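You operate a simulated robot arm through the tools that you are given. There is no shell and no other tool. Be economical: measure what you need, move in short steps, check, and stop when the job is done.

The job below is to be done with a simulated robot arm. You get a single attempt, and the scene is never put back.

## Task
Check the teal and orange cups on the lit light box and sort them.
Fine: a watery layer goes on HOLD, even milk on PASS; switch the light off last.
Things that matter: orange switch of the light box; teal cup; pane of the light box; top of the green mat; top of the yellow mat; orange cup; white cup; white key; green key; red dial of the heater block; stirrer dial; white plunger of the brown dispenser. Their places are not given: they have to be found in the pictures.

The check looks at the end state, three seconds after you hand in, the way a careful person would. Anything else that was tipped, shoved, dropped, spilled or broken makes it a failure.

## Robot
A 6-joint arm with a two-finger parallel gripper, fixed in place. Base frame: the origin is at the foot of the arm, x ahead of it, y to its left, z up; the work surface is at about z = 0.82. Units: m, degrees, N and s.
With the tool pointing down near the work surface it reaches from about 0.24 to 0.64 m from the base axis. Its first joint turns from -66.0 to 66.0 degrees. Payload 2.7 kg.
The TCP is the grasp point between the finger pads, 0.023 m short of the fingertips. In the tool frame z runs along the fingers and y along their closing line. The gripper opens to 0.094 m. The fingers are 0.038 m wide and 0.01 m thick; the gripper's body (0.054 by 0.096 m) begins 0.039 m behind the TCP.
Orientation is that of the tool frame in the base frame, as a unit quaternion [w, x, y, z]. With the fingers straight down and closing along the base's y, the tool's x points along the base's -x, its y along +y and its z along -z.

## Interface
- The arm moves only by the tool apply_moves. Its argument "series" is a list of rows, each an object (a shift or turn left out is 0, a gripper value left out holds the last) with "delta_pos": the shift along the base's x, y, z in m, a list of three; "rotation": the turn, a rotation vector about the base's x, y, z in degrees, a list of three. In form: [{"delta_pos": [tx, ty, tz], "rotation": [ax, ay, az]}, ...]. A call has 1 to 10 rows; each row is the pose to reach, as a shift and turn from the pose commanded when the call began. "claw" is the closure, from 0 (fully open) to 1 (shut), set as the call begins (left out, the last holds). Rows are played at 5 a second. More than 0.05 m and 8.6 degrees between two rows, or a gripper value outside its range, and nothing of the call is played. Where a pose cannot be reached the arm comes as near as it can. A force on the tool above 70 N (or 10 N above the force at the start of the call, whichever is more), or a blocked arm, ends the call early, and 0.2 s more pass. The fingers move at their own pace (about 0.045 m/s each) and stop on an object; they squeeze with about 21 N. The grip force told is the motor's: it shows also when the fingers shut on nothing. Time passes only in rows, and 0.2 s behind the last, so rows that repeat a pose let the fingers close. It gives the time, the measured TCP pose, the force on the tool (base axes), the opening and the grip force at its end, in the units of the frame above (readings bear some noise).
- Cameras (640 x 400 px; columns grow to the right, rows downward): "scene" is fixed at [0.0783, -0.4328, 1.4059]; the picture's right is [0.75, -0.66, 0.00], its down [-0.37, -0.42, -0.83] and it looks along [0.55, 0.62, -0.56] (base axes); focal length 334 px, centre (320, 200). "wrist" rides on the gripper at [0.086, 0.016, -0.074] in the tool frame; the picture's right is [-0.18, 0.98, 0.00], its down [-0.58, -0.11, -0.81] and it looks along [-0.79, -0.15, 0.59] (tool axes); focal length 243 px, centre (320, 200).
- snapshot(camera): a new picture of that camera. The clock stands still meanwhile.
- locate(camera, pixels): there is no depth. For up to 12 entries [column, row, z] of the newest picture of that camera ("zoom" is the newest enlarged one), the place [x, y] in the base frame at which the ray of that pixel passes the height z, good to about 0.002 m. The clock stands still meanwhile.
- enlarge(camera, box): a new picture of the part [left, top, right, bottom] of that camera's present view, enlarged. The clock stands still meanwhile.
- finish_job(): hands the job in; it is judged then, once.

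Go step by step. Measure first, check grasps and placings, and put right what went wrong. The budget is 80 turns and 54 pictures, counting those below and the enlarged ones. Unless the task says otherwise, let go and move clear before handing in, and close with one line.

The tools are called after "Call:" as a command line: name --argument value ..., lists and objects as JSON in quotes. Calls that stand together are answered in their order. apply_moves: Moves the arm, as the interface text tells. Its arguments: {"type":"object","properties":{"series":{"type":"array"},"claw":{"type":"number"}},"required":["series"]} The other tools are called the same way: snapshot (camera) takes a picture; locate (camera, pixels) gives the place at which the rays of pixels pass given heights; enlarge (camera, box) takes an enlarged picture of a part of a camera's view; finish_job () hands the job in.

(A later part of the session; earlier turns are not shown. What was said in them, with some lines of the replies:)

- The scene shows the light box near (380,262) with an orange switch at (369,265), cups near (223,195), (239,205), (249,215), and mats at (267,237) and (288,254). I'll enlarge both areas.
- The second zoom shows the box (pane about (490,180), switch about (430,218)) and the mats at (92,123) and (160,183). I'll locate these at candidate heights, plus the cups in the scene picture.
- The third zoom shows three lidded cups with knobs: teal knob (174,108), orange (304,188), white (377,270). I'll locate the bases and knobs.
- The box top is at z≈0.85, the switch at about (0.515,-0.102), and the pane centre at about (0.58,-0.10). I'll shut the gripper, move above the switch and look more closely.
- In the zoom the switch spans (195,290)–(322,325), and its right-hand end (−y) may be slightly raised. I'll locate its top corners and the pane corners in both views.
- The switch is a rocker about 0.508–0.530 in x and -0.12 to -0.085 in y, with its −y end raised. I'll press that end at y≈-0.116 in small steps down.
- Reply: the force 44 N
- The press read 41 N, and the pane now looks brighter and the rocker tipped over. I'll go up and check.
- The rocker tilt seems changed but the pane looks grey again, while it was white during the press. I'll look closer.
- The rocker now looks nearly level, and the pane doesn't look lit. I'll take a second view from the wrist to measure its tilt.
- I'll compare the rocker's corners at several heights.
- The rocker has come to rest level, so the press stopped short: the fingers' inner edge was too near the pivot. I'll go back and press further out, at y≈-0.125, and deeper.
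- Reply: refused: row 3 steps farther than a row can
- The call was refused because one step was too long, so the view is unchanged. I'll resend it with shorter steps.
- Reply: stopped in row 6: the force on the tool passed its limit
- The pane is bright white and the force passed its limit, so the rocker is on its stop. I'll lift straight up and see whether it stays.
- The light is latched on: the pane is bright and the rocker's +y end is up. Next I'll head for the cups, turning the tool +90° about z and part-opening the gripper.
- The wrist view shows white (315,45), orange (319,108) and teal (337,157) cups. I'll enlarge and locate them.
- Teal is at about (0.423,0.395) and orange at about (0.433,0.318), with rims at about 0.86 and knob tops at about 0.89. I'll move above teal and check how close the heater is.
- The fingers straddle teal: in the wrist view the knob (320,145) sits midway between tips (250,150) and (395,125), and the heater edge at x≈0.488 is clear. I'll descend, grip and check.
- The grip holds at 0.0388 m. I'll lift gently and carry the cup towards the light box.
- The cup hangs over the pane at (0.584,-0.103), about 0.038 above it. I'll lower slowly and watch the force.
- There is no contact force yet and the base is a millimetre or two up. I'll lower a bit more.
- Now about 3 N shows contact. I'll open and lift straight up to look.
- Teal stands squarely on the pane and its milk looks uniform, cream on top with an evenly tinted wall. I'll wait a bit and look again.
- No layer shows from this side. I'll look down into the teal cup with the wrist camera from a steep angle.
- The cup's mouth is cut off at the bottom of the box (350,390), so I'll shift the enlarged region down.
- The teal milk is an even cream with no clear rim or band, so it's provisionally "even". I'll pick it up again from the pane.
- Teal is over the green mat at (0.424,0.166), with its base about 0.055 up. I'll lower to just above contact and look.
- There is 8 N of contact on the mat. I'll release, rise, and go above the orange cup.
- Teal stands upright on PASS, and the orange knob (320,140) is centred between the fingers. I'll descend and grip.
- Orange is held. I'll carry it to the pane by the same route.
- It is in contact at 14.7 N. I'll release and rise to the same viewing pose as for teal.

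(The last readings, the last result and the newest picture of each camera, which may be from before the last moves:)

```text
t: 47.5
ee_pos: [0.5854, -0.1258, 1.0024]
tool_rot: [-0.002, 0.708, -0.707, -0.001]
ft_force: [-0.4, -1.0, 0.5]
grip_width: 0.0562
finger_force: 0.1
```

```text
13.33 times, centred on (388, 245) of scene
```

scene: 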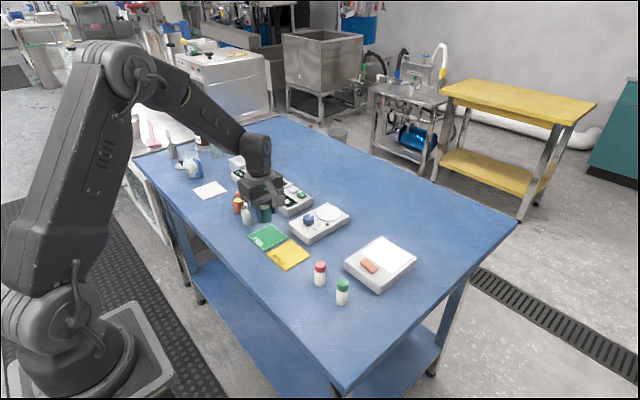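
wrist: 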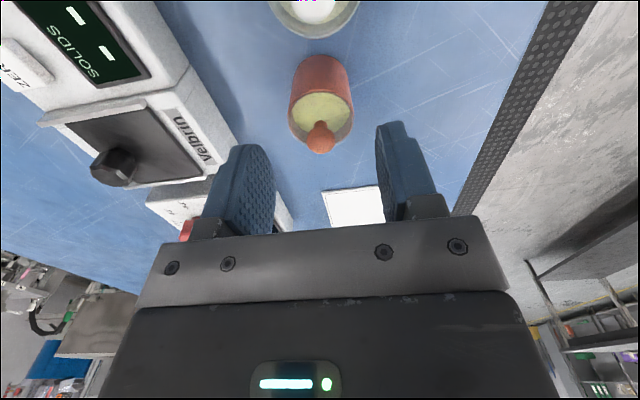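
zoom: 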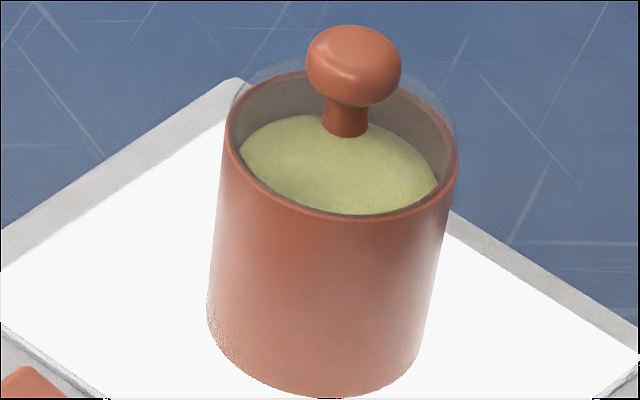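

Orange shows a distinct greenish-yellow watery top layer, unlike teal's even cream. So orange goes to HOLD and teal stays on PASS. I'll pick orange up and carry it to the yellow mat at (0.425,0.077).

Call:
apply_moves --series '[{"delta_pos": [0, 0.024, -0.02]}, {"delta_pos": [0, 0.024, -0.05]}, {"delta_pos": [0, 0.024, -0.08]}, {"delta_pos": [0, 0.024, -0.1]}, {"delta_pos": [0, 0.024, -0.112]}, {"delta_pos": [0, 0.024, -0.12]}, {"delta_pos": [0, 0.024, -0.12]}]'

Call:
apply_moves --claw 0.8 --series '[{"delta_pos": [0, 0, 0]}, {"delta_pos": [0, 0, 0]}, {"delta_pos": [0, 0, 0]}, {"delta_pos": [0, 0, 0]}, {"delta_pos": [0, 0, 0.015]}, {"delta_pos": [0, 0, 0.04]}, {"delta_pos": [0, 0, 0.07]}, {"delta_pos": [-0.015, 0.025, 0.09]}, {"delta_pos": [-0.04, 0.05, 0.09]}, {"delta_pos": [-0.065, 0.075, 0.09]}]'

Call:
apply_moves --series '[{"delta_pos": [-0.025, 0.03, 0]}, {"delta_pos": [-0.05, 0.06, 0]}, {"delta_pos": [-0.075, 0.088, -0.01]}, {"delta_pos": [-0.093, 0.106, -0.03]}, {"delta_pos": [-0.093, 0.106, -0.06]}, {"delta_pos": [-0.093, 0.106, -0.09]}, {"delta_pos": [-0.093, 0.106, -0.105]}, {"delta_pos": [-0.093, 0.106, -0.111]}, {"delta_pos": [-0.093, 0.106, -0.111]}]'

Call:
enlarge --camera "scene" --box '[240, 205, 336, 275]'

```text
t: 49.1
ee_pos: [0.5826, -0.1061, 0.8822]
tool_rot: [-0.002, 0.708, -0.706, -0.001]
ft_force: [-0.9, 0.2, 0.3]
grip_width: 0.0562
finger_force: 0.1
```

```text
t: 51.3
ee_pos: [0.5177, -0.0301, 0.9756]
tool_rot: [0.002, -0.707, 0.707, 0.001]
ft_force: [-0.1, 0.8, -0.5]
grip_width: 0.0389
finger_force: 21.4
```

```text
t: 53.3
ee_pos: [0.4237, 0.0771, 0.8631]
tool_rot: [-0.002, 0.708, -0.706, -0.001]
ft_force: [-0.1, 0.0, -0.3]
grip_width: 0.0385
finger_force: 21.2
```

```text
5.71 times, centred on (288, 240) of scene
```

zoom: 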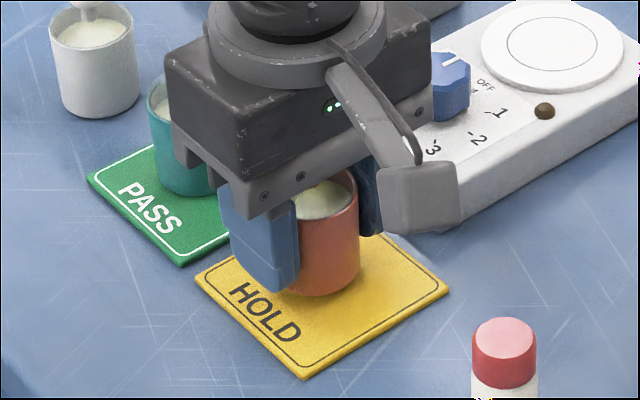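

Orange hovers about 5 mm above the HOLD mat. I'll lower to contact.

Call:
apply_moves --series '[{"delta_pos": [0, 0, -0.003]}, {"delta_pos": [0, 0, -0.0045]}, {"delta_pos": [0, 0, -0.0052]}, {"delta_pos": [0, 0, -0.0052]}]'

```text
t: 54.3
ee_pos: [0.4243, 0.0758, 0.8571]
tool_rot: [-0.003, 0.708, -0.706, -0.002]
ft_force: [0.0, -0.1, -0.1]
grip_width: 0.0384
finger_force: 21.0
```

Call:
apply_moves --series '[{"delta_pos": [0, 0, -0.0007]}, {"delta_pos": [0, 0, -0.0015]}, {"delta_pos": [0, 0, -0.0015]}]'

```text
t: 55.1
ee_pos: [0.4248, 0.0765, 0.8561]
tool_rot: [-0.003, 0.708, -0.706, -0.001]
ft_force: [0.1, -0.6, -0.4]
grip_width: 0.0386
finger_force: 20.9
```

Call:
apply_moves --series '[{"delta_pos": [0, 0, -0.0008]}, {"delta_pos": [0, 0, -0.0016]}, {"delta_pos": [0, 0, -0.0016]}]'

Call:
enlarge --camera "scene" --box '[268, 225, 316, 265]'

```text
t: 55.9
ee_pos: [0.4241, 0.0746, 0.8567]
tool_rot: [-0.004, 0.707, -0.707, -0.001]
ft_force: [-5.8, -0.4, 28.3]
grip_width: 0.0387
finger_force: 21.3
```

```text
10.00 times, centred on (292, 245) of scene
```

zoom: 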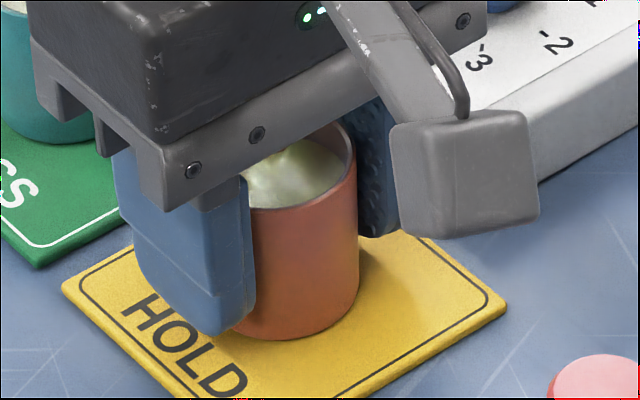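

Contact is firm at 28 N. I'll ease up 2 mm, open, and rise clear.

Call:
apply_moves --series '[{"delta_pos": [0, 0, 0.001]}, {"delta_pos": [0, 0, 0.002]}, {"delta_pos": [0, 0, 0.002]}]'

Call:
apply_moves --claw 0.4 --series '[{"delta_pos": [0, 0, 0]}, {"delta_pos": [0, 0, 0]}, {"delta_pos": [0, 0, 0]}, {"delta_pos": [0, 0, 0.02]}, {"delta_pos": [0, 0, 0.05]}, {"delta_pos": [0, 0, 0.08]}, {"delta_pos": [0, 0, 0.12]}, {"delta_pos": [0, 0, 0.14]}]'

Call:
enlarge --camera "scene" --box '[230, 195, 326, 275]'

```text
t: 56.7
ee_pos: [0.4263, 0.076, 0.8572]
tool_rot: [-0.002, 0.708, -0.706, -0.001]
ft_force: [2.2, -5.1, 5.9]
grip_width: 0.0386
finger_force: 20.7
```

```text
t: 58.5
ee_pos: [0.4267, 0.075, 0.9963]
tool_rot: [-0.002, 0.708, -0.706, -0.001]
ft_force: [0.2, 0.0, 0.3]
grip_width: 0.0564
finger_force: 0.1
```

```text
5.00 times, centred on (278, 235) of scene
```

zoom: 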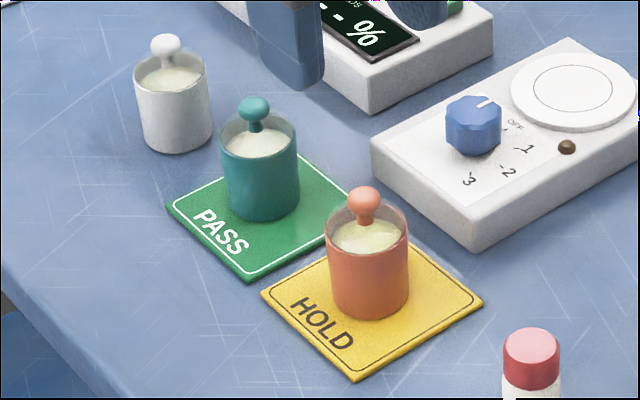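

Both cups stand well on their mats. Now I'll shut the gripper, turn back -90° and go above the rocker's raised +y end at about (0.519,-0.079).

Call:
apply_moves --claw 1 --series '[{"delta_pos": [0.01, -0.015, 0], "rotation": [0, 0, -8]}, {"delta_pos": [0.02, -0.03, 0], "rotation": [0, 0, -16]}, {"delta_pos": [0.03, -0.045, 0], "rotation": [0, 0, -24]}, {"delta_pos": [0.04, -0.06, 0], "rotation": [0, 0, -32]}, {"delta_pos": [0.05, -0.075, 0], "rotation": [0, 0, -40]}, {"delta_pos": [0.06, -0.09, 0], "rotation": [0, 0, -48]}, {"delta_pos": [0.07, -0.105, 0], "rotation": [0, 0, -56]}, {"delta_pos": [0.08, -0.12, 0], "rotation": [0, 0, -64]}, {"delta_pos": [0.087, -0.135, 0], "rotation": [0, 0, -72]}]'

Call:
apply_moves --series '[{"delta_pos": [0.007, -0.012, -0.02], "rotation": [0, 0, -8]}, {"delta_pos": [0.007, -0.021, -0.05], "rotation": [0, 0, -16]}, {"delta_pos": [0.007, -0.021, -0.08], "rotation": [0, 0, -18]}, {"delta_pos": [0.007, -0.021, -0.093], "rotation": [0, 0, -18]}, {"delta_pos": [0.007, -0.021, -0.093], "rotation": [0, 0, -18]}]'

Call:
enlarge --camera "scene" --box '[340, 225, 420, 285]'

```text
t: 60.5
ee_pos: [0.5107, -0.0581, 0.9947]
tool_rot: [0.003, -0.155, 0.988, -0.001]
ft_force: [-0.3, -0.2, -0.1]
grip_width: 0.0002
finger_force: 20.9
```

```text
t: 61.7
ee_pos: [0.5198, -0.0808, 0.9043]
tool_rot: [0.002, 0.0, 1.0, -0.001]
ft_force: [-0.8, -0.2, 0.7]
grip_width: 0.0
finger_force: 21.0
```

```text
6.67 times, centred on (380, 255) of scene
```

zoom: 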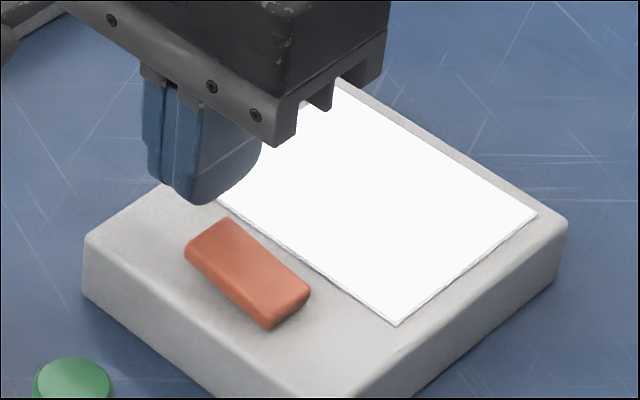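

The light is on and the tips are over the raised +y end. I'll press down.

Call:
apply_moves --series '[{"delta_pos": [0, 0, -0.012]}, {"delta_pos": [0, 0, -0.02]}, {"delta_pos": [0, 0, -0.025]}, {"delta_pos": [0, 0, -0.028]}, {"delta_pos": [0, 0, -0.0305]}, {"delta_pos": [0, 0, -0.032]}]'

Call:
apply_moves --series '[{"delta_pos": [0, 0, 0.01]}, {"delta_pos": [0, 0, 0.04]}, {"delta_pos": [-0.03, 0.02, 0.08]}, {"delta_pos": [-0.07, 0.03, 0.1]}, {"delta_pos": [-0.1, 0.04, 0.12]}, {"delta_pos": [-0.1, 0.04, 0.12]}]'

Call:
enlarge --camera "scene" --box '[340, 235, 420, 285]'

Call:
snapshot --camera "scene"

```text
t: 62.9
ee_pos: [0.52, -0.0804, 0.8828]
tool_rot: [0.005, -0.001, 1.0, -0.002]
ft_force: [-11.7, 2.8, 13.8]
grip_width: 0.0
finger_force: 20.8
stopped in row 5: the force on the tool passed its limit (the readings are from after the stop); the commanded pose is now the measured one
```

```text
refused: row 3 steps farther than a row can; nothing moved
```

```text
8.00 times, centred on (380, 260) of scene
```

zoom: 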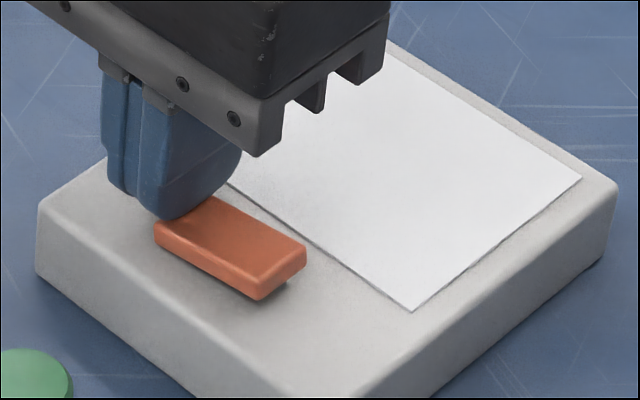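

```text
12 pictures are left
```

scene: 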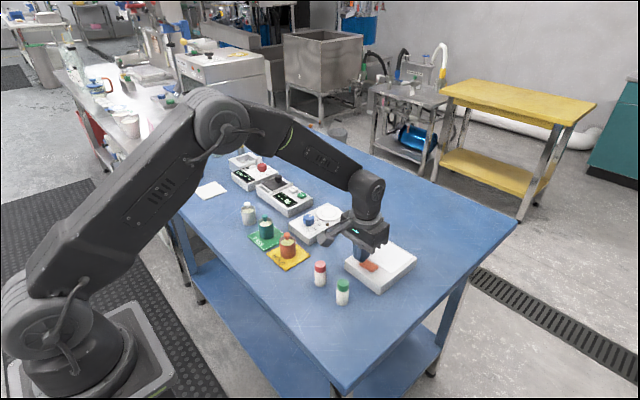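

The light is off under the press, but the lift was refused because a step was too long. I'll lift in smaller steps and check that it stays off.

Call:
apply_moves --series '[{"delta_pos": [0, 0, 0.01]}, {"delta_pos": [0, 0, 0.04]}, {"delta_pos": [-0.02, 0.01, 0.07]}, {"delta_pos": [-0.05, 0.02, 0.09]}, {"delta_pos": [-0.08, 0.03, 0.11]}, {"delta_pos": [-0.1, 0.04, 0.12]}, {"delta_pos": [-0.1, 0.04, 0.12]}]'

Call:
enlarge --camera "scene" --box '[340, 235, 420, 285]'

```text
t: 64.5
ee_pos: [0.42, -0.0405, 1.0013]
tool_rot: [0.006, 0.0, 1.0, -0.002]
ft_force: [-0.7, -0.5, 0.9]
grip_width: 0.0003
finger_force: 21.0
```

```text
8.00 times, centred on (380, 260) of scene
```

zoom: 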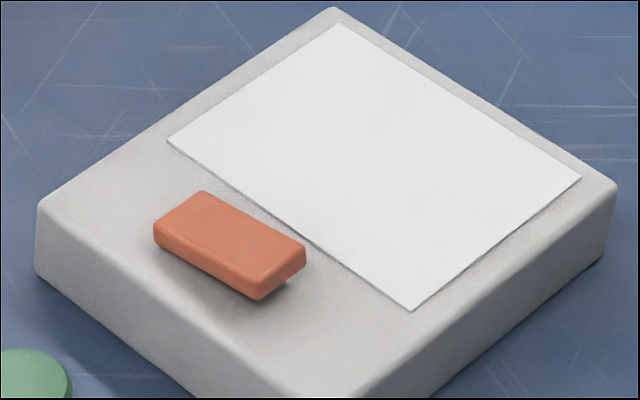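

The pane is dark and the rocker has settled with its −y end up, as at the start. Both cups are upright on their mats, and the arm is clear, so I'm handing in.

Call:
finish_job

```text
The job is handed in.
```

I checked both cups on the lit light box: teal has even milk and is on PASS, orange has a watery layer and is on HOLD, and the light is off.
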